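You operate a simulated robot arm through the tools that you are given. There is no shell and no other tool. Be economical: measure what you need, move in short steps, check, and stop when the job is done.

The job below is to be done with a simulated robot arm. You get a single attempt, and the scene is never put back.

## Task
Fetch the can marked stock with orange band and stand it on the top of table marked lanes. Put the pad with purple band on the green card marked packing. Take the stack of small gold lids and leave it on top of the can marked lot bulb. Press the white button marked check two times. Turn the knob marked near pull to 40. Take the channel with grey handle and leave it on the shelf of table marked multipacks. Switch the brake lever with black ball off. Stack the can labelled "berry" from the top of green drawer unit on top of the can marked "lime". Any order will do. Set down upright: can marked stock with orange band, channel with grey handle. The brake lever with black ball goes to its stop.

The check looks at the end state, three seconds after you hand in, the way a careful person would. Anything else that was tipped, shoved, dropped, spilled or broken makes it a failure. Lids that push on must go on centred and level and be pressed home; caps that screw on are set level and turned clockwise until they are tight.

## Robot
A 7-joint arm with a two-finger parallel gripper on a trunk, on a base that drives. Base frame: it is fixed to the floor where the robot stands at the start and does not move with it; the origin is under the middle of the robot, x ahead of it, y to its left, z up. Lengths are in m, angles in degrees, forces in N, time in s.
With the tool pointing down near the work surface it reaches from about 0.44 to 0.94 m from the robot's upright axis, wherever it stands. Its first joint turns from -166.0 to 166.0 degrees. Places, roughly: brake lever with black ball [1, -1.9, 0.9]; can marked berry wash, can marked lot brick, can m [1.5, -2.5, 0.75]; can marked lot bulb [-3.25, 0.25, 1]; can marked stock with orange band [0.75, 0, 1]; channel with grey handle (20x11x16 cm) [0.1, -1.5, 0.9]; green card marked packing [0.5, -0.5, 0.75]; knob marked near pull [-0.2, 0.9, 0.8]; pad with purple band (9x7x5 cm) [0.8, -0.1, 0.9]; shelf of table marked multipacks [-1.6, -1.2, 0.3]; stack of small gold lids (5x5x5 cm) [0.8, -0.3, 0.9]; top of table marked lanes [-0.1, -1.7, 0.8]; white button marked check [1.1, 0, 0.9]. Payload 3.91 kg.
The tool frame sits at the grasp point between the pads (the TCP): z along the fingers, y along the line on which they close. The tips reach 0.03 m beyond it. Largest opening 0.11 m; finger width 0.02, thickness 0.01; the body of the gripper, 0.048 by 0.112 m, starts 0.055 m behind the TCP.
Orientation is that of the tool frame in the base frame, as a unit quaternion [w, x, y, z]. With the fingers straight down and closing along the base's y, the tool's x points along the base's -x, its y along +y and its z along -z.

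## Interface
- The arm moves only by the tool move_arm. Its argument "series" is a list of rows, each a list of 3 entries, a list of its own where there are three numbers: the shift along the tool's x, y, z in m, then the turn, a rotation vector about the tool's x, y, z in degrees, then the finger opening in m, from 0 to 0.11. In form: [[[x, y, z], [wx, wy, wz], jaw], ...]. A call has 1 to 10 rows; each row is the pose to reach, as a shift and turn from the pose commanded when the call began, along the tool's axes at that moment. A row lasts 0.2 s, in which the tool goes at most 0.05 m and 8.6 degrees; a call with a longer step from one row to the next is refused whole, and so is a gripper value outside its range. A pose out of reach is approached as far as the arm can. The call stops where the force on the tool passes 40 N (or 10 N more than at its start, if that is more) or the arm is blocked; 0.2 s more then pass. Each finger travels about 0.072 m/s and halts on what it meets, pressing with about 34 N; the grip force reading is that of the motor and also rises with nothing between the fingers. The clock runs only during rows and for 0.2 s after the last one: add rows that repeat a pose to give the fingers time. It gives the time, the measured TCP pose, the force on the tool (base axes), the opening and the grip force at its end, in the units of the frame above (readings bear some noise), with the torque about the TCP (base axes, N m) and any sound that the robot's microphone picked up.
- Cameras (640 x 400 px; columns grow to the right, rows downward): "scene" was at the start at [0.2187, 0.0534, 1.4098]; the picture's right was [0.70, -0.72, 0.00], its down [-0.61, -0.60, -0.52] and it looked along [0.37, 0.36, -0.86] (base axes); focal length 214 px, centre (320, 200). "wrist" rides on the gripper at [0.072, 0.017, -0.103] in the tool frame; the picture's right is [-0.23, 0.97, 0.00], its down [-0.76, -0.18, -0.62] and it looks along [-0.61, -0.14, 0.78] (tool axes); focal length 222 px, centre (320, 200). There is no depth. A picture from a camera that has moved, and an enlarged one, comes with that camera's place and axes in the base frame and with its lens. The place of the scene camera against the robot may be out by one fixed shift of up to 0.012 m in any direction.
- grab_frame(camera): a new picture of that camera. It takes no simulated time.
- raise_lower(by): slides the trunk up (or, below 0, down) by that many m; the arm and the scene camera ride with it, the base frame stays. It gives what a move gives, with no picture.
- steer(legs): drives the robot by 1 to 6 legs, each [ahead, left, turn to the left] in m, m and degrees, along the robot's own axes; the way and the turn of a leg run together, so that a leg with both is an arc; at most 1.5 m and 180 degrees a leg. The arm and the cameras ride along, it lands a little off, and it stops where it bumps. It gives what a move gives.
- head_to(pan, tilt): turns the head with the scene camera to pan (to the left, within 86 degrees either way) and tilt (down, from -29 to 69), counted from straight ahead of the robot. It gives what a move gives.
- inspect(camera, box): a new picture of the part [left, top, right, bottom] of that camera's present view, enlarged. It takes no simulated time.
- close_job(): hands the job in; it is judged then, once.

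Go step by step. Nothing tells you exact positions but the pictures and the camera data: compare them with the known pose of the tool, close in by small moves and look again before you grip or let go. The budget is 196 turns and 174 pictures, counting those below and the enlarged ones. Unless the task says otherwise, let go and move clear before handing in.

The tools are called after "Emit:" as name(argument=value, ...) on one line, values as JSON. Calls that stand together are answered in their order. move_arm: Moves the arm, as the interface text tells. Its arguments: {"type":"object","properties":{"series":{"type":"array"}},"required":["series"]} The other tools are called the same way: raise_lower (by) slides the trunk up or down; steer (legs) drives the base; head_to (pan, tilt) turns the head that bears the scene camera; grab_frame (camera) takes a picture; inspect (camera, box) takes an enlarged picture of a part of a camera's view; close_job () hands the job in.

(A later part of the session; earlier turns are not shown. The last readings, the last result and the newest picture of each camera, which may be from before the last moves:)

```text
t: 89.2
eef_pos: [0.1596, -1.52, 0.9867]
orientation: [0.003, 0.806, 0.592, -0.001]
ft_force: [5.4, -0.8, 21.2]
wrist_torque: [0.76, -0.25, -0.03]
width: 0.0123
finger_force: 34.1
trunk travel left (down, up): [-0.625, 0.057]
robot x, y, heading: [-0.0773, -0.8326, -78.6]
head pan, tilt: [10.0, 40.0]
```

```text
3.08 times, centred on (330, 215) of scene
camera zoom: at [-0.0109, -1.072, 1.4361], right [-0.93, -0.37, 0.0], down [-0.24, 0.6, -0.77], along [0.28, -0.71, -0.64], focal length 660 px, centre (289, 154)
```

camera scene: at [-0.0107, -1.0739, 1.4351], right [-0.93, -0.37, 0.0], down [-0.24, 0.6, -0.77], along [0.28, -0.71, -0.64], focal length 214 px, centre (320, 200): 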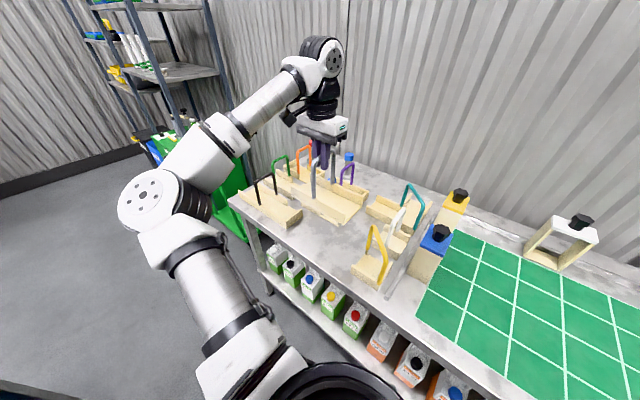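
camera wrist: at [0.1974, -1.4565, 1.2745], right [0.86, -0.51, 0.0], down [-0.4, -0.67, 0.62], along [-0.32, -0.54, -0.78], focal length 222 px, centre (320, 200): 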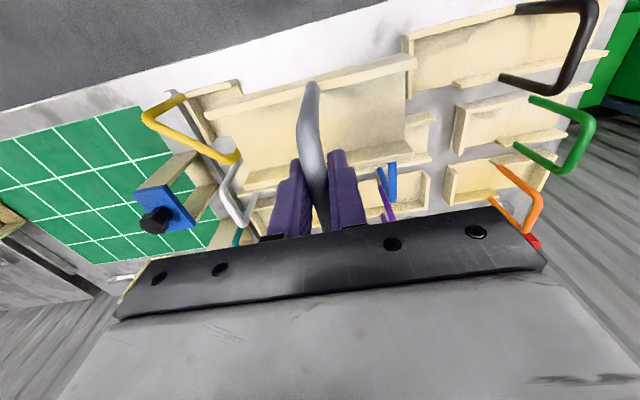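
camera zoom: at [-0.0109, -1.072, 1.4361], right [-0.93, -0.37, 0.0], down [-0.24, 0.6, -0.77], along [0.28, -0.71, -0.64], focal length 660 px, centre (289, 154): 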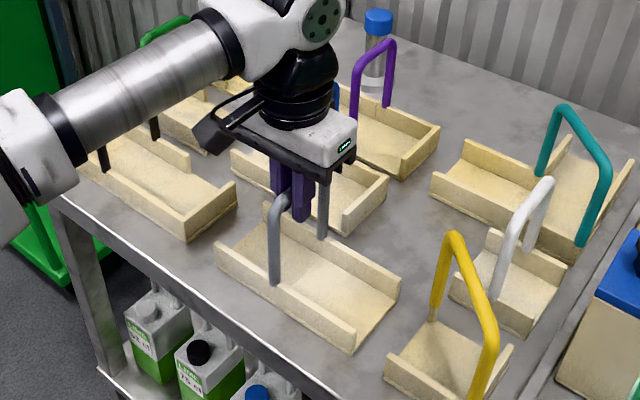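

Emit:
move_arm(series=[[[0, 0, -0.002], [0, 0, 0], 0.0], [[0, 0, -0.002], [0, 0, 0], 0.03], [[0, 0, -0.002], [0, 0, 0], 0.05], [[0, 0, -0.002], [0, -8, 0], 0.05], [[0, 0, -0.002], [0, -16, 0], 0.05], [[0, 0, -0.002], [0, -24, 0], 0.05], [[0, 0, -0.002], [0, -32, 0], 0.05], [[0, 0, -0.002], [0, -40, 0], 0.05], [[0, 0, -0.002], [0, -45, 0], 0.05], [[0, 0, -0.002], [0, -45, 0], 0.05]])

Emit:
inspect(camera="scene", box=[250, 150, 410, 280])

Emit:
grab_frame(camera="wrist")

```text
t: 91.3
eef_pos: [0.1587, -1.5214, 0.9842]
orientation: [0.226, 0.745, 0.546, -0.309]
ft_force: [0.0, 0.2, -0.6]
wrist_torque: [0.02, 0.0, 0.01]
width: 0.0498
finger_force: 0.1
trunk travel left (down, up): [-0.625, 0.057]
robot x, y, heading: [-0.0804, -0.8346, -78.3]
head pan, tilt: [10.0, 40.0]
```

```text
3.08 times, centred on (330, 215) of scene
camera zoom: at [-0.0109, -1.0737, 1.4352], right [-0.93, -0.37, 0.0], down [-0.24, 0.6, -0.77], along [0.28, -0.71, -0.64], focal length 660 px, centre (289, 154)
```

zoom: 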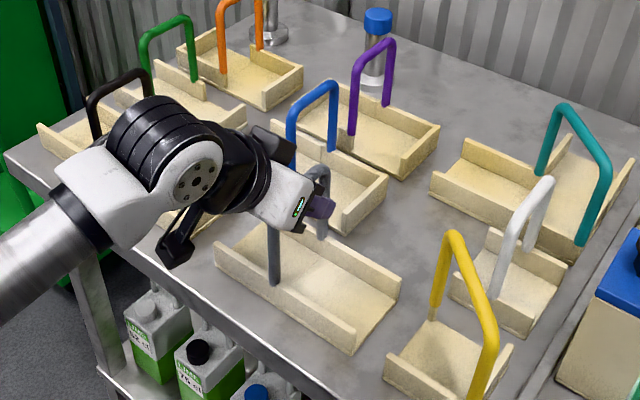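

```text
100 pictures are left
camera wrist: at [0.2125, -1.4078, 1.0061], right [0.88, -0.45, 0.16], down [-0.2, -0.04, 0.98], along [-0.43, -0.89, -0.12], focal length 222 px, centre (320, 200)
```

wrist: 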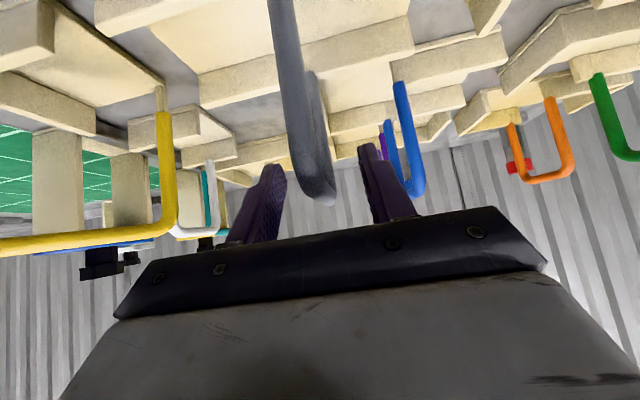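

Emit:
move_arm(series=[[[0, 0, 0], [0, 0, 0], 0.03], [[0, 0, 0], [0, 0, 0], 0.01], [[0, 0, 0], [0, 0, 0], 0.0], [[0, 0, 0], [0, 0, 0], 0.0]])

Emit:
move_arm(series=[[[0.014, 0, -0.014], [0, 0, 0], 0.0], [[0.035, 0, -0.035], [0, 0, 0], 0.0]])

Emit:
grab_frame(camera="wrist")

Emit:
inspect(camera="scene", box=[250, 150, 410, 280])

```text
t: 92.3
eef_pos: [0.1585, -1.5214, 0.985]
orientation: [0.227, 0.745, 0.546, -0.309]
ft_force: [0.1, 0.1, 0.5]
wrist_torque: [-0.09, 0.05, 0.01]
width: 0.0125
finger_force: 33.8
trunk travel left (down, up): [-0.625, 0.057]
robot x, y, heading: [-0.0738, -0.8364, -78.6]
head pan, tilt: [10.0, 40.0]
```

```text
t: 93.0
eef_pos: [0.1728, -1.472, 0.9871]
orientation: [0.227, 0.745, 0.546, -0.309]
ft_force: [0.2, 0.1, 0.0]
wrist_torque: [-0.15, -0.2, 0.06]
width: 0.0123
finger_force: 33.7
trunk travel left (down, up): [-0.625, 0.057]
robot x, y, heading: [-0.0764, -0.8357, -78.7]
head pan, tilt: [10.0, 40.0]
```

```text
99 pictures are left
camera wrist: at [0.2269, -1.3593, 1.0065], right [0.88, -0.44, 0.16], down [-0.2, -0.04, 0.98], along [-0.43, -0.89, -0.12], focal length 222 px, centre (320, 200)
```

wrist: 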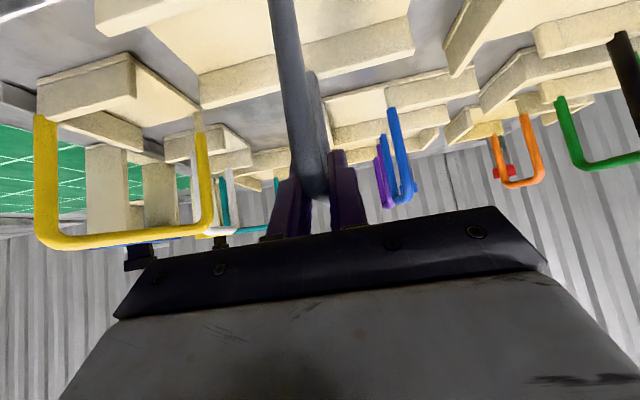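

```text
3.08 times, centred on (330, 215) of scene
camera zoom: at [-0.0115, -1.0726, 1.4354], right [-0.93, -0.37, 0.0], down [-0.23, 0.6, -0.77], along [0.28, -0.71, -0.64], focal length 660 px, centre (289, 154)
```

zoom: 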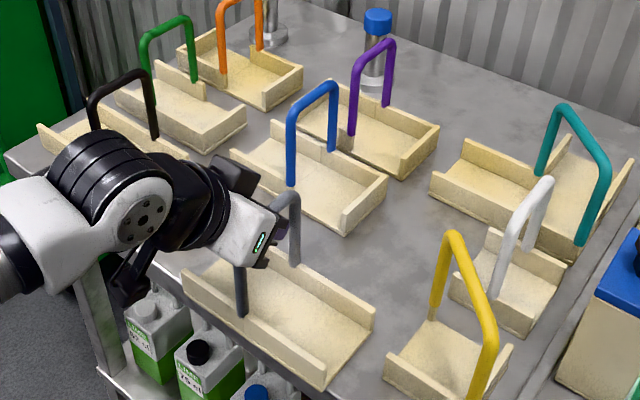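

It slid 5 cm toward the front because I mixed up the tilted axes. Nothing else was touched. Now straight up is (-0.707, 0, -0.707) in tool axes, so I'll lift and then pull it back off the table.

Emit:
move_arm(series=[[[-0.02, 0, -0.02], [0, 0, 0], 0.0], [[-0.045, 0, -0.045], [0, 0, 0], 0.0], [[-0.075, 0, -0.075], [0, 0, 0], 0.0], [[-0.1, 0, -0.1], [0, 0, 0], 0.0], [[-0.075, 0, -0.125], [0, 0, 0], 0.0], [[-0.045, 0, -0.155], [0, 0, 0], 0.0], [[-0.015, 0, -0.185], [0, 0, 0], 0.0], [[0.01, 0, -0.21], [0, 0, 0], 0.0]])

Emit:
grab_frame(camera="scene")

Emit:
grab_frame(camera="wrist")

```text
t: 94.8
eef_pos: [0.1987, -1.368, 1.1362]
orientation: [0.227, 0.744, 0.547, -0.309]
ft_force: [0.1, 0.1, -3.0]
wrist_torque: [0.04, -0.04, 0.01]
width: 0.0123
finger_force: 33.8
out of reach, approached as far as the arm can: row 1, 6, 7, 8
trunk travel left (down, up): [-0.625, 0.057]
robot x, y, heading: [-0.0762, -0.8339, -78.7]
head pan, tilt: [10.0, 40.0]
```

```text
97 pictures are left
camera scene: at [-0.0109, -1.0743, 1.435], right [-0.93, -0.37, 0.0], down [-0.24, 0.6, -0.77], along [0.28, -0.71, -0.64], focal length 214 px, centre (320, 200)
```

scene: 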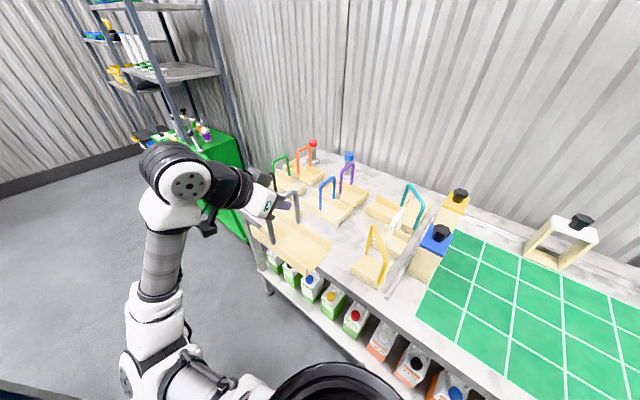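

```text
96 pictures are left
camera wrist: at [0.2522, -1.2543, 1.1581], right [0.88, -0.45, 0.16], down [-0.2, -0.04, 0.98], along [-0.43, -0.89, -0.12], focal length 222 px, centre (320, 200)
```

wrist: 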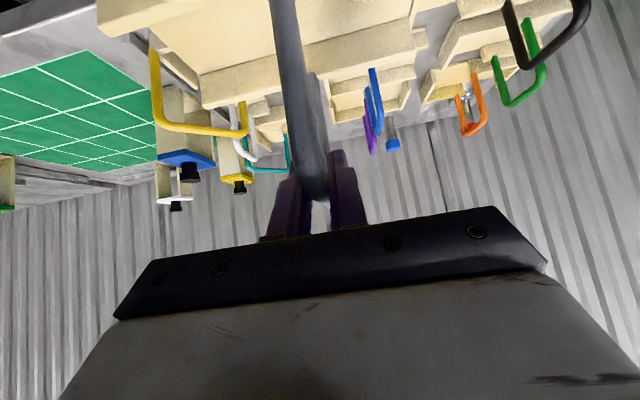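

The channel is held level. Keeping this heading, I want to drive back and to the right toward the multipacks table. First I'll look that way.

Emit:
steer(legs=[[-0.45, 0, 0]])

Emit:
head_to(pan=-80, tilt=25)

Emit:
grab_frame(camera="scene")

Emit:
head_to(pan=-40, tilt=30)

Emit:
grab_frame(camera="scene")

```text
t: 97.5
eef_pos: [0.1094, -0.925, 1.1366]
orientation: [0.227, 0.744, 0.547, -0.309]
ft_force: [-1.2, -0.4, -2.6]
wrist_torque: [0.01, -0.03, -0.01]
width: 0.0123
finger_force: 34.0
trunk travel left (down, up): [-0.625, 0.057]
robot x, y, heading: [-0.1639, -0.3909, -78.5]
head pan, tilt: [10.0, 40.0]
```

```text
t: 99.1
eef_pos: [0.1104, -0.9241, 1.1365]
orientation: [0.226, 0.744, 0.548, -0.308]
ft_force: [-0.5, 0.5, -3.1]
wrist_torque: [0.06, -0.01, 0.04]
width: 0.0124
finger_force: 34.7
trunk travel left (down, up): [-0.625, 0.057]
robot x, y, heading: [-0.1666, -0.3943, -78.4]
head pan, tilt: [-80.0, 25.0]
```

```text
95 pictures are left
camera scene: at [-0.2172, -0.5866, 1.4585], right [-0.37, 0.93, 0.0], down [0.39, 0.16, -0.91], along [-0.84, -0.33, -0.42], focal length 214 px, centre (320, 200)
```

scene: 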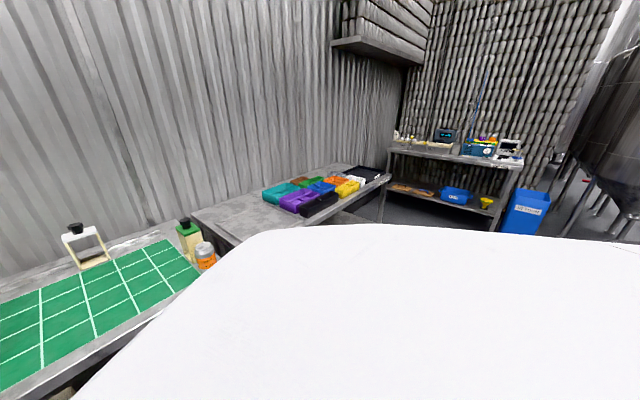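

```text
t: 100.2
eef_pos: [0.1101, -0.9254, 1.1376]
orientation: [0.227, 0.744, 0.548, -0.309]
ft_force: [-0.2, -0.2, -3.4]
wrist_torque: [0.02, -0.03, 0.0]
width: 0.0125
finger_force: 34.1
trunk travel left (down, up): [-0.625, 0.057]
robot x, y, heading: [-0.1653, -0.3903, -78.5]
head pan, tilt: [-40.0, 30.0]
```

```text
94 pictures are left
camera scene: at [-0.1746, -0.6321, 1.4505], right [-0.88, 0.48, 0.0], down [0.24, 0.44, -0.87], along [-0.41, -0.76, -0.5], focal length 214 px, centre (320, 200)
```

scene: 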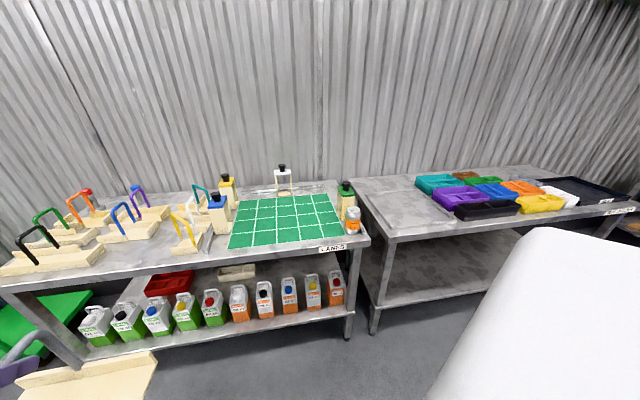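

The floor is clear. Driving to the pre-insert spot.

Emit:
steer(legs=[[-0.255, -1.108, 0]])

Emit:
head_to(pan=-10, tilt=45)

Emit:
grab_frame(camera="scene")

```text
t: 109.1
eef_pos: [-1.0327, -0.8996, 1.137]
orientation: [0.227, 0.744, 0.548, -0.308]
ft_force: [0.3, -0.3, -1.3]
wrist_torque: [0.02, -0.03, -0.02]
width: 0.0125
finger_force: 34.2
trunk travel left (down, up): [-0.625, 0.057]
robot x, y, heading: [-1.3083, -0.3665, -78.3]
head pan, tilt: [-40.0, 30.0]
```

```text
t: 110.1
eef_pos: [-1.0315, -0.8989, 1.1381]
orientation: [0.227, 0.744, 0.548, -0.308]
ft_force: [-0.4, 0.5, -2.5]
wrist_torque: [0.0, -0.01, 0.0]
width: 0.0124
finger_force: 34.1
trunk travel left (down, up): [-0.625, 0.057]
robot x, y, heading: [-1.3105, -0.3653, -78.4]
head pan, tilt: [-10.0, 45.0]
```

```text
93 pictures are left
camera scene: at [-1.2722, -0.6086, 1.4279], right [-1.0, -0.03, 0.0], down [-0.02, 0.71, -0.71], along [0.02, -0.71, -0.71], focal length 214 px, centre (320, 200)
```

scene: 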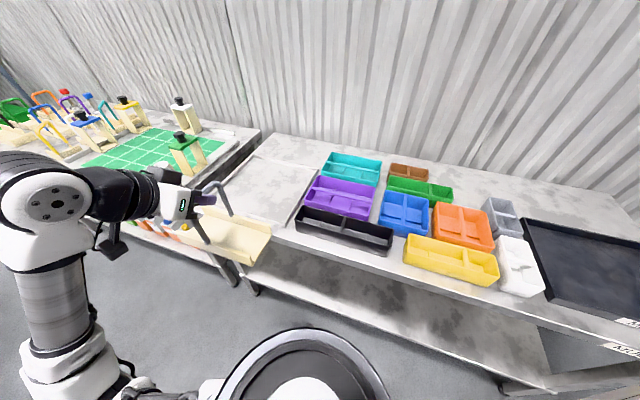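

I'm placed well: the shelf top is at z≈0.29, with its front at about v=1.35. I'll shift 10 cm right, then lower the trunk and look.

Emit:
steer(legs=[[-0.05, -0.087, 0]])

Emit:
raise_lower(by=-0.4)

Emit:
grab_frame(camera="scene")

Emit:
grab_frame(camera="wrist")

```text
t: 111.4
eef_pos: [-1.1284, -0.8672, 1.1385]
orientation: [0.227, 0.743, 0.548, -0.309]
ft_force: [-0.1, -0.7, -2.7]
wrist_torque: [0.04, 0.0, 0.0]
width: 0.0124
finger_force: 34.0
trunk travel left (down, up): [-0.625, 0.057]
robot x, y, heading: [-1.4068, -0.3327, -78.2]
head pan, tilt: [-10.0, 45.0]
```

```text
t: 115.3
eef_pos: [-1.1281, -0.8685, 0.7377]
orientation: [0.227, 0.744, 0.548, -0.308]
ft_force: [0.4, 0.3, -2.7]
wrist_torque: [0.03, -0.02, 0.0]
width: 0.0123
finger_force: 34.2
trunk travel left (down, up): [-0.225, 0.457]
robot x, y, heading: [-1.4033, -0.3372, -78.3]
head pan, tilt: [-10.0, 45.0]
```

```text
92 pictures are left
camera scene: at [-1.3672, -0.578, 1.0279], right [-1.0, -0.03, 0.0], down [-0.02, 0.71, -0.71], along [0.02, -0.71, -0.71], focal length 214 px, centre (320, 200)
```

scene: 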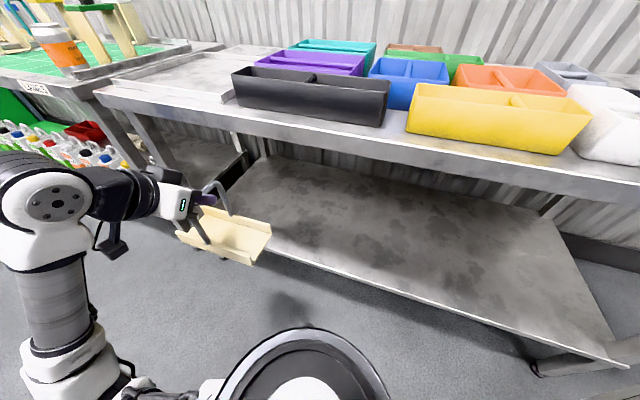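

```text
91 pictures are left
camera wrist: at [-1.0745, -0.755, 0.7583], right [0.88, -0.44, 0.16], down [-0.2, -0.04, 0.98], along [-0.43, -0.9, -0.12], focal length 222 px, centre (320, 200)
```

wrist: 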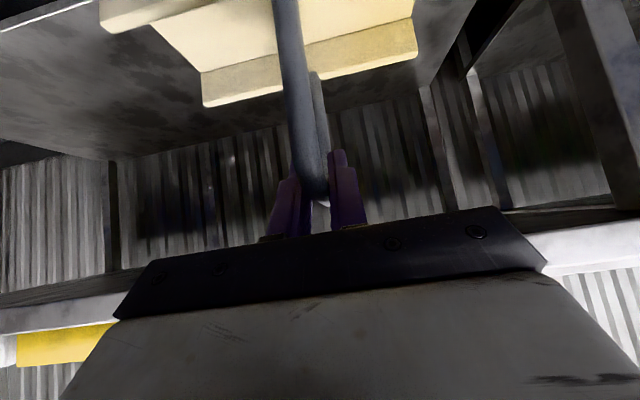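

Shelf edge confirmed at v≈1.345. I'll lower further, then extend forward over the shelf.

Emit:
raise_lower(by=-0.2)

Emit:
move_arm(series=[[[-0.03, 0, 0.03], [0, 0, 0], 0.0], [[-0.06, 0, 0.06], [0, 0, 0], 0.0], [[-0.09, 0, 0.09], [0, 0, 0], 0.0], [[-0.12, 0, 0.12], [0, 0, 0], 0.0], [[-0.15, 0, 0.15], [0, 0, 0], 0.0], [[-0.177, 0, 0.177], [0, 0, 0], 0.0]])

Emit:
head_to(pan=10, tilt=45)

Emit:
grab_frame(camera="scene")

Emit:
grab_frame(camera="wrist")

```text
t: 116.7
eef_pos: [-1.1434, -0.8683, 0.6662]
orientation: [0.286, 0.777, 0.515, -0.222]
ft_force: [-0.6, 0.0, -2.4]
wrist_torque: [0.03, 0.03, 0.01]
width: 0.0127
finger_force: 34.0
trunk travel left (down, up): [-0.1, 0.582]
robot x, y, heading: [-1.4046, -0.3344, -78.3]
head pan, tilt: [-10.0, 45.0]
stopped: the arm was blocked; the commanded pose is now the measured one
```

```text
t: 118.1
eef_pos: [-1.2089, -1.0949, 0.6415]
orientation: [0.283, 0.774, 0.517, -0.23]
ft_force: [0.2, -0.3, -2.3]
wrist_torque: [0.05, 0.06, -0.01]
width: 0.0123
finger_force: 34.4
trunk travel left (down, up): [-0.1, 0.582]
robot x, y, heading: [-1.4024, -0.3282, -77.8]
head pan, tilt: [-10.0, 45.0]
```

```text
t: 119.0
eef_pos: [-1.2088, -1.0945, 0.6406]
orientation: [0.283, 0.776, 0.516, -0.228]
ft_force: [0.2, -0.3, -2.8]
wrist_torque: [-0.02, 0.02, 0.0]
width: 0.0128
finger_force: 33.9
trunk travel left (down, up): [-0.1, 0.582]
robot x, y, heading: [-1.4065, -0.3336, -78.0]
head pan, tilt: [10.0, 45.0]
```

```text
90 pictures are left
camera scene: at [-1.3346, -0.5646, 0.9039], right [-0.93, -0.37, 0.01], down [-0.27, 0.65, -0.71], along [0.26, -0.66, -0.7], focal length 214 px, centre (320, 200)
```

scene: 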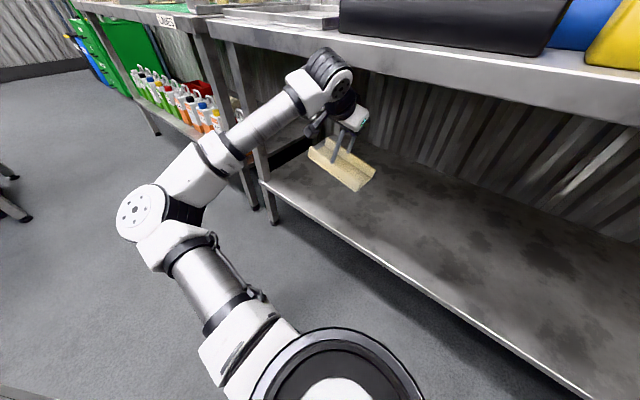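

```text
89 pictures are left
camera wrist: at [-1.1598, -0.9814, 0.6735], right [0.82, -0.45, 0.34], down [-0.4, -0.04, 0.91], along [-0.4, -0.89, -0.21], focal length 222 px, centre (320, 200)
```

wrist: 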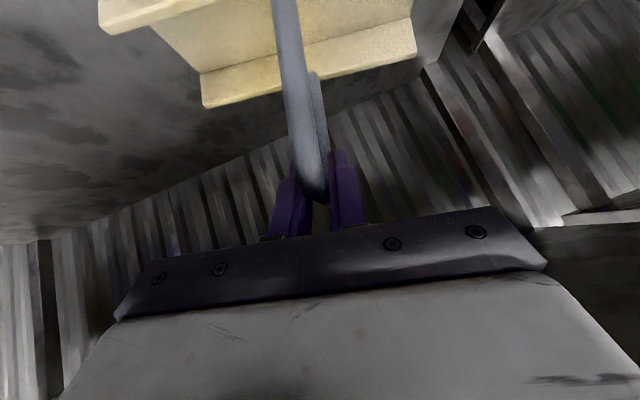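

The trunk move was blocked, probably by the elbow, and the held channel rolled about 12°. I'll raise a little and restore the orientation with the correction turn.

Emit:
raise_lower(by=0.04)

Emit:
move_arm(series=[[[0, 0, 0], [4, -1.8, -4.3], 0.0], [[0, 0, 0], [7.9, -3.6, -8.6], 0.0], [[0, 0, 0], [7.9, -3.6, -8.6], 0.0]])

Emit:
grab_frame(camera="scene")

```text
t: 119.8
eef_pos: [-1.2083, -1.0814, 0.6335]
orientation: [0.253, 0.791, 0.519, -0.202]
ft_force: [-0.5, 0.3, -1.8]
wrist_torque: [0.01, 0.1, -0.01]
width: 0.0125
finger_force: 34.0
trunk travel left (down, up): [-0.14, 0.542]
robot x, y, heading: [-1.3986, -0.3214, -77.8]
head pan, tilt: [10.0, 45.0]
```

```text
t: 120.8
eef_pos: [-1.2395, -1.0802, 0.6366]
orientation: [0.199, 0.779, 0.525, -0.28]
ft_force: [-1.1, 0.3, -2.1]
wrist_torque: [-0.02, -0.03, 0.01]
width: 0.0125
finger_force: 33.8
trunk travel left (down, up): [-0.14, 0.542]
robot x, y, heading: [-1.4049, -0.3331, -77.7]
head pan, tilt: [10.0, 45.0]
stopped in row 3: the arm was blocked; the commanded pose is now the measured one
```

```text
88 pictures are left
camera scene: at [-1.335, -0.5724, 0.9445], right [-0.93, -0.38, 0.0], down [-0.27, 0.66, -0.7], along [0.26, -0.65, -0.71], focal length 214 px, centre (320, 200)
```

scene: 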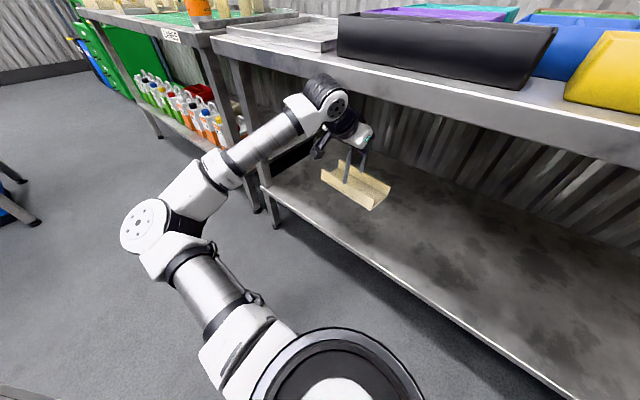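

Raising caught the wrist under the tabletop edge, so I'll go down instead, with the arm rather than the trunk. The channel is within about 5° of level.

Emit:
move_arm(series=[[[0.013, 0, 0.015], [0, 0, 0], 0.0], [[0.026, 0, 0.031], [0, 0, 0], 0.0], [[0.039, 0, 0.046], [0, 0, 0], 0.0], [[0.051, 0, 0.061], [0, -2, 1], 0.0], [[0.064, 0, 0.077], [0, -4, 2], 0.0]])

Emit:
grab_frame(camera="scene")

Emit:
grab_frame(camera="wrist")

```text
t: 122.0
eef_pos: [-1.2389, -1.0849, 0.546]
orientation: [0.231, 0.776, 0.5, -0.309]
ft_force: [-0.1, 0.7, -3.1]
wrist_torque: [0.05, 0.01, -0.02]
width: 0.0125
finger_force: 34.3
trunk travel left (down, up): [-0.14, 0.542]
robot x, y, heading: [-1.4055, -0.3347, -78.2]
head pan, tilt: [10.0, 45.0]
```

```text
87 pictures are left
camera scene: at [-1.3378, -0.5708, 0.9431], right [-0.93, -0.38, 0.0], down [-0.27, 0.66, -0.71], along [0.27, -0.66, -0.71], focal length 214 px, centre (320, 200)
```

scene: 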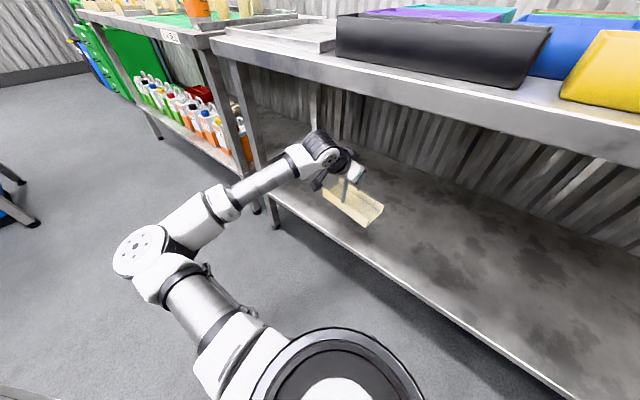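

```text
86 pictures are left
camera wrist: at [-1.1762, -0.977, 0.5672], right [0.82, -0.53, 0.21], down [-0.25, 0.0, 0.97], along [-0.51, -0.85, -0.13], focal length 222 px, centre (320, 200)
```

wrist: 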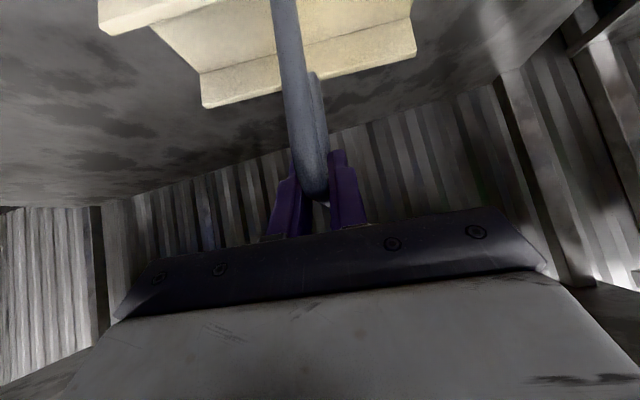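

Clear now at z=0.546. I'll fine-correct roll and yaw, then lower to just above the shelf.

Emit:
move_arm(series=[[[-0.004, 0, 0.004], [-1.1, 0.2, -3.1], 0.0], [[-0.007, 0, 0.007], [-2.2, 0.3, -6.2], 0.0], [[0.014, 0, 0.028], [-2.2, 0.3, -6.2], 0.0], [[0.035, 0, 0.049], [-2.2, 0.3, -6.2], 0.0], [[0.05, 0, 0.064], [-2.2, 0.3, -6.2], 0.0], [[0.053, 0, 0.067], [-2.2, 0.3, -6.2], 0.0]])

Emit:
inspect(camera="scene", box=[240, 110, 440, 270])

```text
t: 123.4
eef_pos: [-1.241, -1.0975, 0.4614]
orientation: [0.228, 0.744, 0.548, -0.308]
ft_force: [-0.4, 0.1, -2.3]
wrist_torque: [0.02, -0.01, -0.02]
width: 0.0125
finger_force: 33.5
trunk travel left (down, up): [-0.14, 0.542]
robot x, y, heading: [-1.4051, -0.3338, -78.1]
head pan, tilt: [10.0, 45.0]
```

```text
2.50 times, centred on (340, 190) of scene
camera zoom: at [-1.3377, -0.5708, 0.943], right [-0.93, -0.38, 0.0], down [-0.27, 0.66, -0.71], along [0.27, -0.66, -0.71], focal length 536 px, centre (270, 225)
```

zoom: 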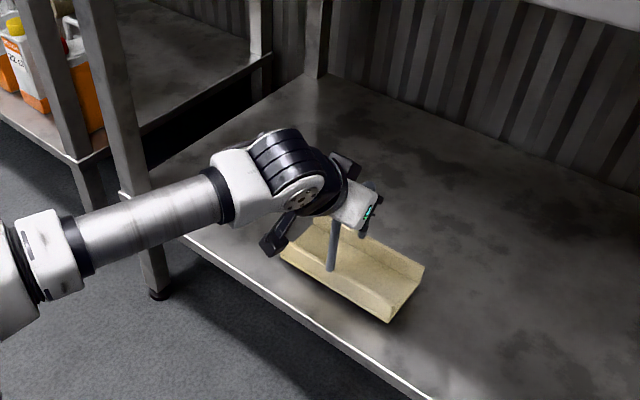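

Emit:
move_arm(series=[[[0.003, 0, 0.003], [0, 0, 0], 0.0], [[0.006, 0, 0.006], [0, 0, 0], 0.0], [[0.009, 0, 0.009], [0, 0, 0], 0.0], [[0.011, 0, 0.011], [0, 0, 0], 0.0], [[0.013, 0, 0.013], [0, 0, 0], 0.0]])

```text
t: 124.6
eef_pos: [-1.2408, -1.0961, 0.4448]
orientation: [0.229, 0.743, 0.547, -0.309]
ft_force: [1.2, 1.2, 7.3]
wrist_torque: [0.59, -0.2, -0.04]
width: 0.0128
finger_force: 34.6
trunk travel left (down, up): [-0.14, 0.542]
robot x, y, heading: [-1.4043, -0.3333, -78.0]
head pan, tilt: [10.0, 45.0]
```

Contact. Releasing and withdrawing back out from under the table.

Emit:
move_arm(series=[[[0, 0, 0], [0, 0, 0], 0.02], [[0, 0, 0], [0, 0, 0], 0.05], [[0, 0, 0], [0, 0, 0], 0.06], [[0, 0, -0.03], [0, 0, 0], 0.06], [[0.01, 0, -0.06], [0, 0, 0], 0.06], [[0.04, 0, -0.09], [0, 0, 0], 0.06], [[0.07, 0, -0.12], [0, 0, 0], 0.06], [[0.1, 0, -0.15], [0, 0, 0], 0.06], [[0.13, 0, -0.18], [0, 0, 0], 0.06], [[0.15, 0, -0.2], [0, 0, 0], 0.06]])

Emit:
grab_frame(camera="scene")

Emit:
inspect(camera="scene", box=[240, 110, 440, 270])

```text
t: 126.8
eef_pos: [-1.1747, -0.8875, 0.4756]
orientation: [0.229, 0.743, 0.548, -0.307]
ft_force: [-0.5, 0.6, 0.5]
wrist_torque: [0.02, 0.0, 0.02]
width: 0.0602
finger_force: 0.0
out of reach, approached as far as the arm can: row 10
trunk travel left (down, up): [-0.14, 0.542]
robot x, y, heading: [-1.4049, -0.3337, -78.1]
head pan, tilt: [10.0, 45.0]
```

```text
84 pictures are left
camera scene: at [-1.3378, -0.5707, 0.9431], right [-0.93, -0.38, 0.0], down [-0.27, 0.66, -0.71], along [0.27, -0.66, -0.71], focal length 214 px, centre (320, 200)
```

scene: 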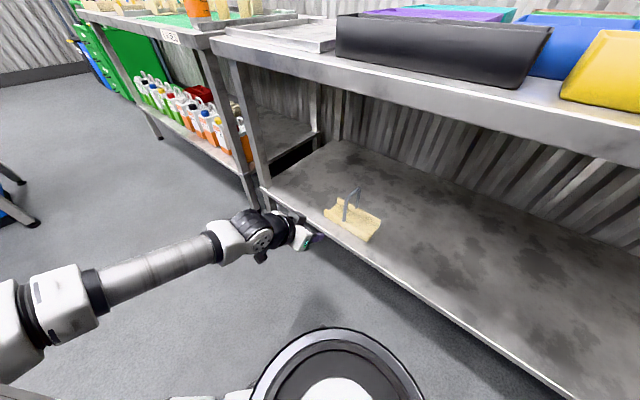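

```text
2.50 times, centred on (340, 190) of scene
camera zoom: at [-1.3378, -0.5707, 0.9431], right [-0.93, -0.38, 0.0], down [-0.27, 0.66, -0.71], along [0.27, -0.66, -0.71], focal length 536 px, centre (270, 225)
```

zoom: 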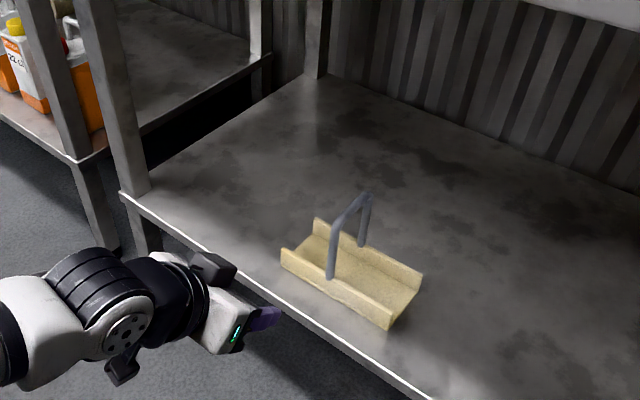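

The channel stands on the shelf. I'll back the robot away, raise the trunk and straighten the hand.

Emit:
steer(legs=[[-0.35, 0, 0]])

Emit:
raise_lower(by=0.52)

Emit:
move_arm(series=[[[-0.02, 0, -0.02], [0, 0, 0], 0.06], [[-0.04, 0, -0.04], [0, 8, 0], 0.06], [[-0.06, 0, -0.06], [0, 16, 0], 0.06], [[-0.08, 0, -0.08], [0, 24, 0], 0.06], [[-0.1, 0, -0.1], [0, 32, 0], 0.06], [[-0.1, 0, -0.1], [0, 40, 0], 0.06], [[-0.1, 0, -0.1], [0, 45, 0], 0.06]])

Emit:
head_to(pan=80, tilt=25)

Emit:
grab_frame(camera="scene")

```text
t: 129.0
eef_pos: [-1.2457, -0.5537, 0.475]
orientation: [0.228, 0.744, 0.548, -0.308]
ft_force: [-0.2, 0.4, 0.9]
wrist_torque: [-0.01, -0.01, 0.0]
width: 0.0601
finger_force: 0.0
trunk travel left (down, up): [-0.14, 0.542]
robot x, y, heading: [-1.4747, 0.0019, -78.0]
head pan, tilt: [10.0, 45.0]
```

```text
refused: 0.52 is not a number from -0.4 to 0.4
```

```text
t: 130.6
eef_pos: [-1.2461, -0.553, 0.6176]
orientation: [0.0, 0.805, 0.593, 0.001]
ft_force: [0.3, -0.5, -0.3]
wrist_torque: [-0.02, 0.04, 0.0]
width: 0.06
finger_force: 0.2
out of reach, approached as far as the arm can: row 1
trunk travel left (down, up): [-0.14, 0.542]
robot x, y, heading: [-1.4745, 0.0016, -78.1]
head pan, tilt: [10.0, 45.0]
```

```text
t: 132.0
eef_pos: [-1.2466, -0.5533, 0.6177]
orientation: [0.001, 0.805, 0.593, 0.0]
ft_force: [-0.1, -0.2, 0.4]
wrist_torque: [0.0, -0.01, 0.0]
width: 0.0599
finger_force: 0.0
trunk travel left (down, up): [-0.14, 0.542]
robot x, y, heading: [-1.4742, -0.0013, -78.0]
head pan, tilt: [80.0, 25.0]
```

```text
82 pictures are left
camera scene: at [-1.3476, -0.1575, 0.9736], right [0.03, -1.0, 0.0], down [-0.42, -0.01, -0.91], along [0.91, 0.03, -0.42], focal length 214 px, centre (320, 200)
```

scene: 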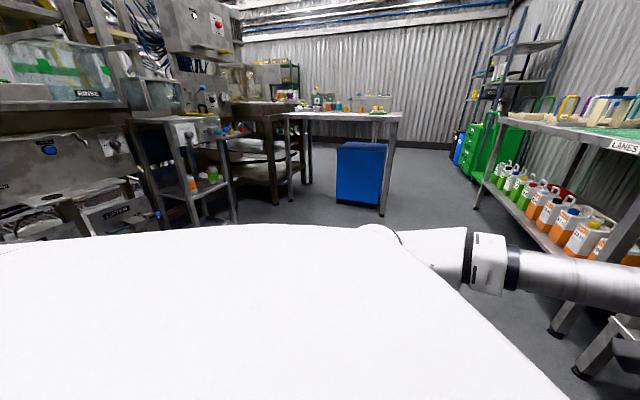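

Emit:
raise_lower(by=0.4)

Emit:
steer(legs=[[0, 0, 90]])

Emit:
head_to(pan=35, tilt=25)

Emit:
inspect(camera="scene", box=[0, 0, 640, 400])

```text
t: 135.9
eef_pos: [-1.2459, -0.5543, 1.0168]
orientation: [0.001, 0.805, 0.593, 0.001]
ft_force: [-0.3, -0.3, -0.1]
wrist_torque: [0.05, -0.04, -0.04]
width: 0.0601
finger_force: 0.2
trunk travel left (down, up): [-0.54, 0.142]
robot x, y, heading: [-1.4775, 0.0013, -77.9]
head pan, tilt: [80.0, 25.0]
```

```text
t: 140.1
eef_pos: [-0.9144, 0.2117, 1.0176]
orientation: [0.001, 0.164, 0.986, 0.001]
ft_force: [0.0, 0.3, -0.2]
wrist_torque: [-0.02, 0.01, -0.02]
width: 0.0599
finger_force: 0.1
trunk travel left (down, up): [-0.54, 0.142]
robot x, y, heading: [-1.4701, -0.0027, 10.5]
head pan, tilt: [80.0, 25.0]
```

```text
t: 141.2
eef_pos: [-0.9152, 0.21, 1.0167]
orientation: [0.001, 0.164, 0.987, 0.0]
ft_force: [0.4, -0.3, 0.4]
wrist_torque: [-0.02, 0.0, 0.0]
width: 0.0604
finger_force: 0.0
trunk travel left (down, up): [-0.54, 0.142]
robot x, y, heading: [-1.4775, 0.0022, 10.4]
head pan, tilt: [35.0, 25.0]
```

```text
1.00 times, centred on (320, 200) of scene (not enlarged: the box is as wide or as high as the picture)
camera zoom: at [-1.2431, 0.1013, 1.3737], right [0.71, -0.7, 0.0], down [-0.3, -0.3, -0.91], along [0.64, 0.64, -0.42], focal length 214 px, centre (320, 200)
```

zoom: 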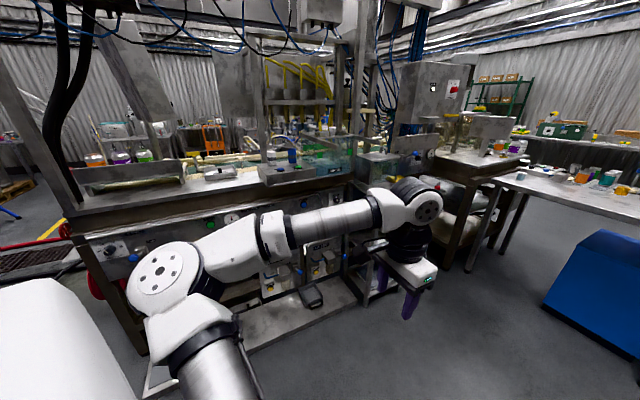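

Emit:
inspect(camera="scene", box=[330, 110, 490, 230])

Emit:
grab_frame(camera="wrist")

```text
3.33 times, centred on (410, 170) of scene
camera zoom: at [-1.2431, 0.1013, 1.3737], right [0.71, -0.7, 0.0], down [-0.3, -0.3, -0.91], along [0.64, 0.64, -0.42], focal length 715 px, centre (20, 300)
```

zoom: 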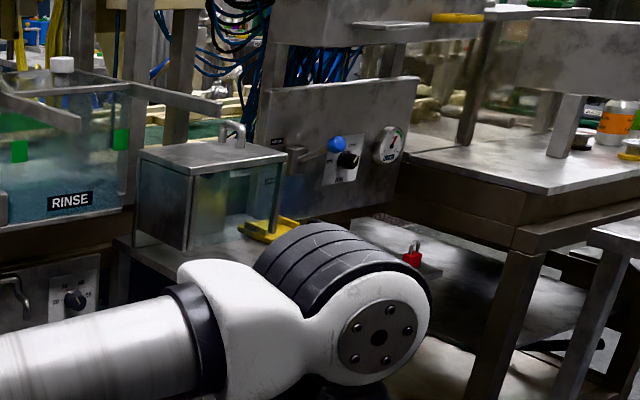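

```text
79 pictures are left
camera wrist: at [-0.9781, 0.2502, 1.1194], right [0.53, 0.85, 0.0], down [0.66, -0.42, 0.62], along [0.53, -0.33, -0.78], focal length 222 px, centre (320, 200)
```

wrist: 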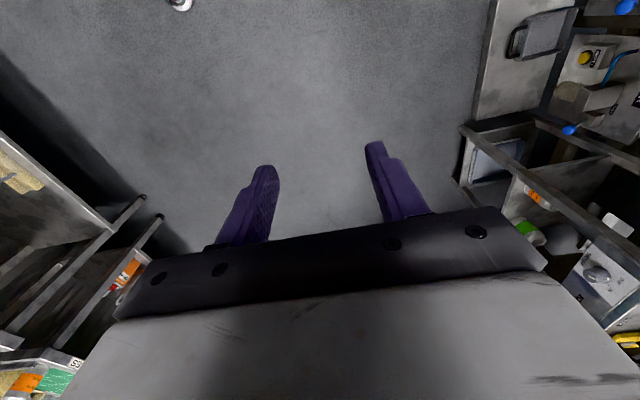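

The knob is likely the black one on a vertical panel near (-0.2, 0.95, 0.75). I'll drive closer and look.

Emit:
steer(legs=[[0.95, -0.1, 0], [0, 0, 62]])

Emit:
head_to(pan=-20, tilt=30)

Emit:
grab_frame(camera="scene")

```text
t: 148.4
eef_pos: [-0.2662, 0.6164, 1.017]
orientation: [-0.004, -0.22, 0.975, 0.006]
ft_force: [0.4, -0.5, 1.1]
wrist_torque: [0.01, 0.04, -0.01]
width: 0.0601
finger_force: 0.0
trunk travel left (down, up): [-0.54, 0.142]
robot x, y, heading: [-0.4979, 0.077, 58.3]
head pan, tilt: [35.0, 25.0]
stopped in leg 2: the robot was blocked; the commanded pose is now the measured one
```

```text
t: 149.7
eef_pos: [-0.267, 0.6169, 1.0175]
orientation: [-0.004, -0.222, 0.975, 0.007]
ft_force: [-1.0, 0.3, -1.1]
wrist_torque: [-0.01, 0.02, 0.01]
width: 0.0601
finger_force: 0.0
trunk travel left (down, up): [-0.54, 0.142]
robot x, y, heading: [-0.5038, 0.0745, 58.3]
head pan, tilt: [-20.0, 30.0]
```

```text
78 pictures are left
camera scene: at [-0.3359, 0.2784, 1.3663], right [0.62, -0.79, 0.0], down [-0.39, -0.31, -0.87], along [0.68, 0.54, -0.5], focal length 214 px, centre (320, 200)
```

scene: 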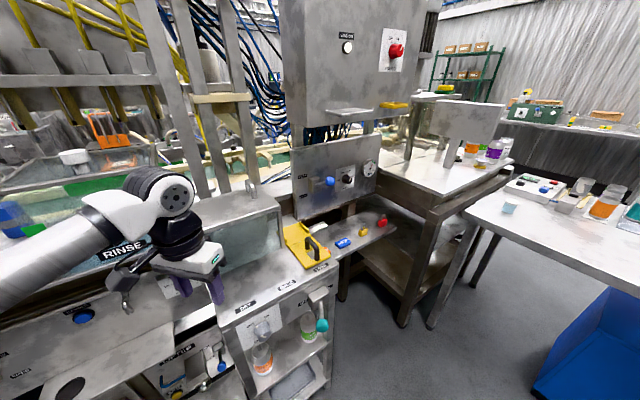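

The turn stopped when something touched. I'll look for the knob labels now.

Emit:
inspect(camera="scene", box=[200, 110, 400, 380])

Emit:
inspect(camera="scene", box=[0, 230, 260, 400])

Emit:
grab_frame(camera="wrist")

```text
1.48 times, centred on (300, 245) of scene
camera zoom: at [-0.3359, 0.2784, 1.3663], right [0.62, -0.79, 0.0], down [-0.39, -0.31, -0.87], along [0.68, 0.54, -0.5], focal length 318 px, centre (350, 133)
```

zoom: 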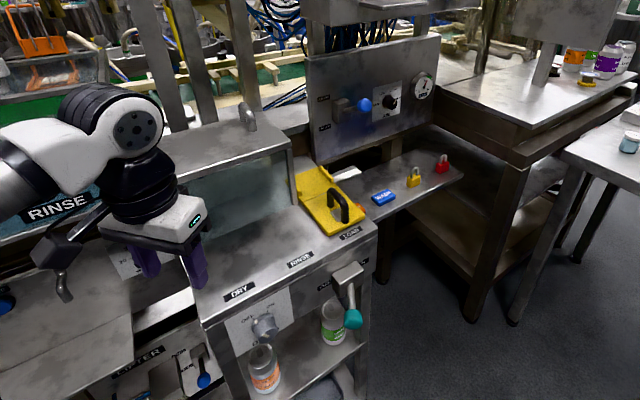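

```text
2.35 times, centred on (130, 315) of scene
camera zoom: at [-0.3359, 0.2784, 1.3663], right [0.62, -0.79, 0.0], down [-0.39, -0.31, -0.87], along [0.68, 0.54, -0.5], focal length 505 px, centre (767, -71)
```

zoom: 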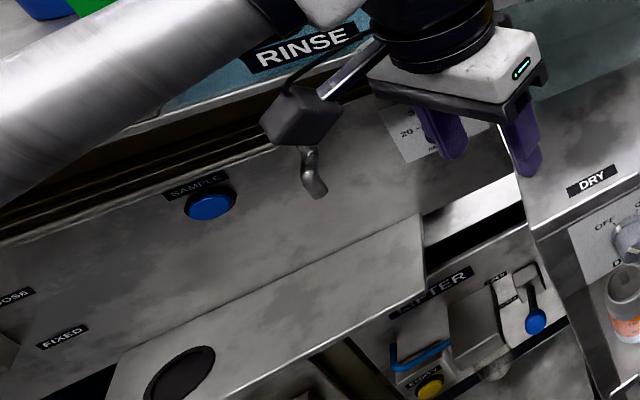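

```text
75 pictures are left
camera wrist: at [-0.3376, 0.5992, 1.1206], right [-0.22, 0.98, 0.01], down [0.77, 0.16, 0.62], along [0.6, 0.14, -0.79], focal length 222 px, centre (320, 200)
```

wrist: 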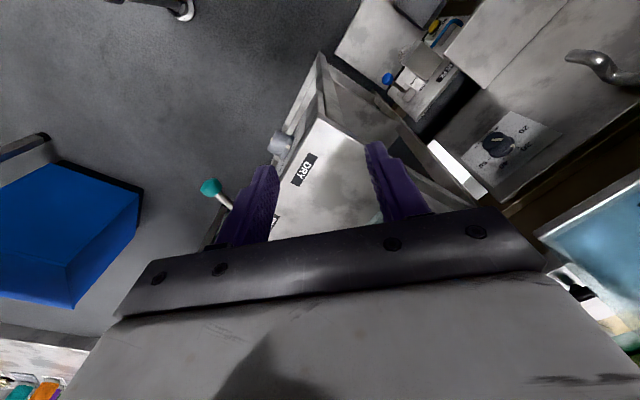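

The dial next to the silver pull handle, in the wrist view, matches. Zooming in.

Emit:
inspect(camera="wrist", box=[430, 80, 590, 220])

```text
2.86 times, centred on (510, 150) of wrist
camera zoom: at [-0.3376, 0.5992, 1.1206], right [-0.22, 0.98, 0.01], down [0.77, 0.16, 0.62], along [0.6, 0.14, -0.79], focal length 635 px, centre (-223, 343)
```

zoom: 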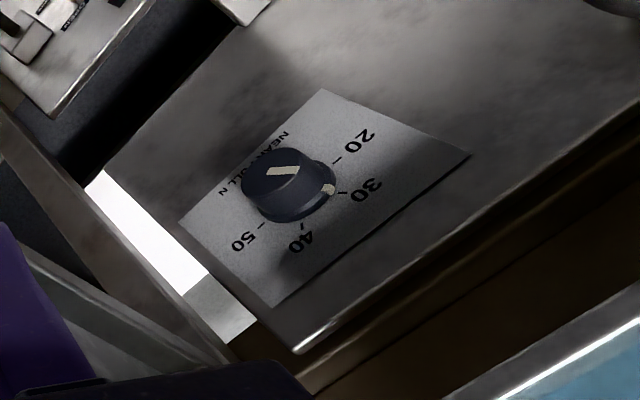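

The label reads NEAR PULL with 20–50, and the pointer is at about 30. The panel is vertical, facing heading 72°. I'll back off, turn square to it, and look again.

Emit:
steer(legs=[[-0.25, 0, 0], [0, 0, 14], [0, -0.11, 0]])

Emit:
head_to(pan=0, tilt=30)

Emit:
grab_frame(camera="scene")

```text
t: 153.5
eef_pos: [-0.4332, 0.4147, 1.0157]
orientation: [-0.004, -0.339, 0.941, 0.004]
ft_force: [0.1, -0.1, 0.4]
wrist_torque: [-0.01, 0.02, -0.01]
width: 0.0601
finger_force: 0.0
trunk travel left (down, up): [-0.54, 0.142]
robot x, y, heading: [-0.5258, -0.1664, 72.0]
head pan, tilt: [-20.0, 30.0]
```

```text
t: 154.3
eef_pos: [-0.4342, 0.4156, 1.0144]
orientation: [-0.004, -0.339, 0.941, 0.004]
ft_force: [0.4, -0.2, 0.3]
wrist_torque: [0.01, -0.06, 0.0]
width: 0.0602
finger_force: 0.1
trunk travel left (down, up): [-0.54, 0.142]
robot x, y, heading: [-0.5303, -0.1667, 71.8]
head pan, tilt: [0.0, 30.0]
```

```text
73 pictures are left
camera scene: at [-0.4464, 0.0865, 1.3657], right [0.95, -0.31, 0.0], down [-0.15, -0.48, -0.87], along [0.27, 0.82, -0.5], focal length 214 px, centre (320, 200)
```

scene: 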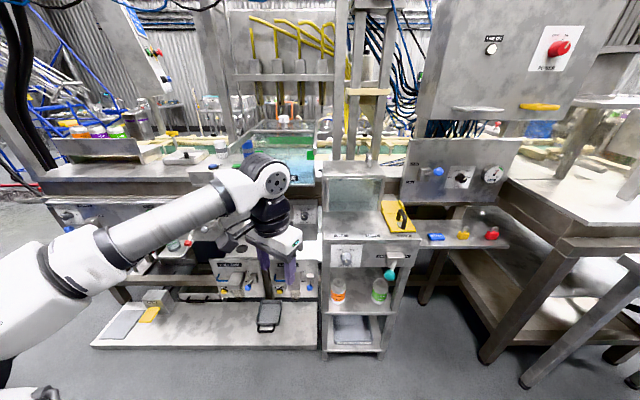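

Emit:
inspect(camera="scene", box=[230, 150, 390, 270])

```text
3.33 times, centred on (310, 210) of scene
camera zoom: at [-0.4464, 0.0865, 1.3657], right [0.95, -0.31, 0.0], down [-0.15, -0.48, -0.87], along [0.27, 0.82, -0.5], focal length 715 px, centre (353, 167)
```

zoom: 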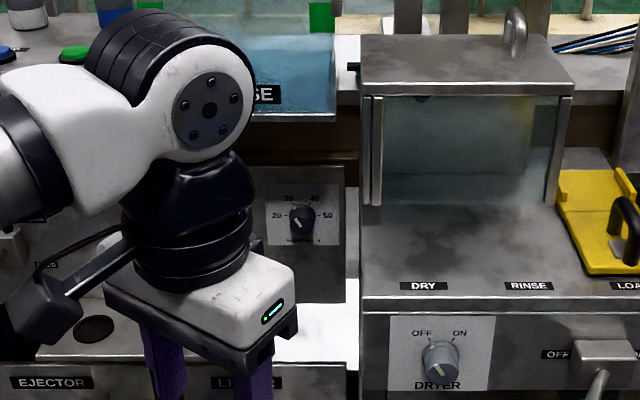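

Emit:
inspect(camera="scene", box=[293, 200, 323, 225])

```text
16.00 times, centred on (308, 212) of scene
camera zoom: at [-0.4464, 0.0865, 1.3657], right [0.95, -0.31, 0.0], down [-0.15, -0.48, -0.87], along [0.27, 0.82, -0.5], focal length 3432 px, centre (512, 0)
```

zoom: 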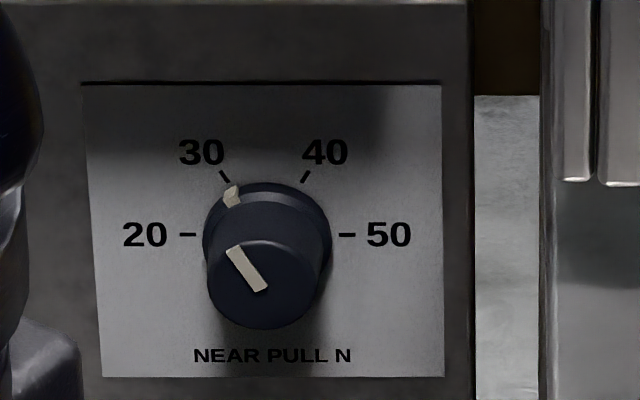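

The pointer is at 30 and 40 is 60° clockwise. I'll yaw the tool square to the panel, then pitch it to horizontal while extending a bit.

Emit:
move_arm(series=[[[0, 0, 0], [0, 0, -8.2], 0.06], [[0, 0, 0], [0, 0, -16.4], 0.06], [[0, 0, 0], [0, 0, -24.4], 0.06], [[0, 0, 0], [0, 0, -32.4], 0.06]])

Emit:
move_arm(series=[[[-0.015, 0, 0], [0, -8.5, 0], 0.06], [[-0.03, 0, 0], [0, -17, 0], 0.06], [[-0.045, 0, 0], [0, -25.5, 0], 0.06], [[-0.06, 0, 0], [0, -34, 0], 0.06], [[-0.075, 0, 0], [0, -42.5, 0], 0.06], [[-0.09, 0, 0], [0, -51, 0], 0.06], [[-0.105, 0, 0], [0, -59.5, 0], 0.06], [[-0.12, 0, 0], [0, -68, 0], 0.06], [[-0.13, 0, 0], [0, -76.5, 0], 0.06], [[-0.13, 0, 0], [0, -85, 0], 0.06]])

Emit:
raise_lower(by=-0.24)

Emit:
grab_frame(camera="scene")

Emit:
grab_frame(camera="wrist")

```text
t: 155.3
eef_pos: [-0.4326, 0.4168, 1.016]
orientation: [-0.003, -0.588, 0.809, 0.005]
ft_force: [0.1, -0.4, -0.3]
wrist_torque: [-0.03, -0.01, 0.03]
width: 0.0601
finger_force: 0.0
trunk travel left (down, up): [-0.54, 0.142]
robot x, y, heading: [-0.5263, -0.1715, 72.0]
head pan, tilt: [0.0, 30.0]
```

```text
t: 157.5
eef_pos: [-0.3923, 0.5397, 1.0154]
orientation: [0.545, -0.43, 0.598, 0.401]
ft_force: [0.7, 0.3, 0.1]
wrist_torque: [-0.01, -0.02, 0.02]
width: 0.0598
finger_force: 0.1
trunk travel left (down, up): [-0.54, 0.142]
robot x, y, heading: [-0.5233, -0.1651, 72.0]
head pan, tilt: [0.0, 30.0]
```

```text
t: 160.0
eef_pos: [-0.3928, 0.5393, 0.776]
orientation: [0.544, -0.43, 0.599, 0.4]
ft_force: [0.2, -0.4, 0.7]
wrist_torque: [0.03, 0.0, 0.01]
width: 0.0598
finger_force: 0.1
trunk travel left (down, up): [-0.3, 0.382]
robot x, y, heading: [-0.5255, -0.1738, 72.0]
head pan, tilt: [0.0, 30.0]
```

```text
70 pictures are left
camera scene: at [-0.4465, 0.0865, 1.1257], right [0.95, -0.31, 0.0], down [-0.15, -0.48, -0.87], along [0.27, 0.82, -0.5], focal length 214 px, centre (320, 200)
```

scene: 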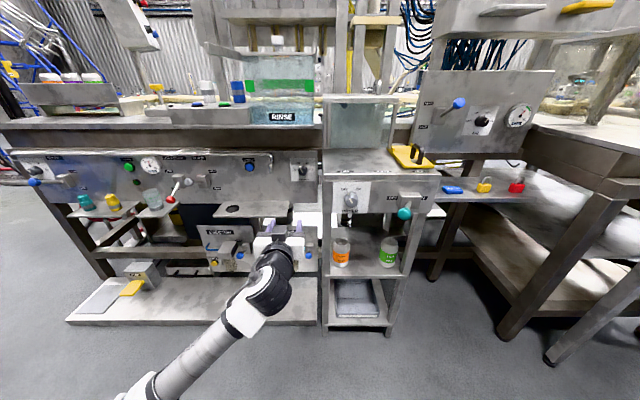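

```text
69 pictures are left
camera wrist: at [-0.4432, 0.4414, 0.7119], right [-0.92, 0.32, 0.24], down [0.01, -0.59, 0.81], along [0.4, 0.74, 0.54], focal length 222 px, centre (320, 200)
```

wrist: 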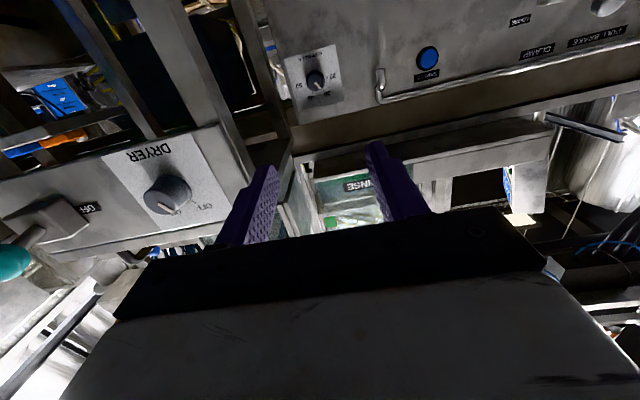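

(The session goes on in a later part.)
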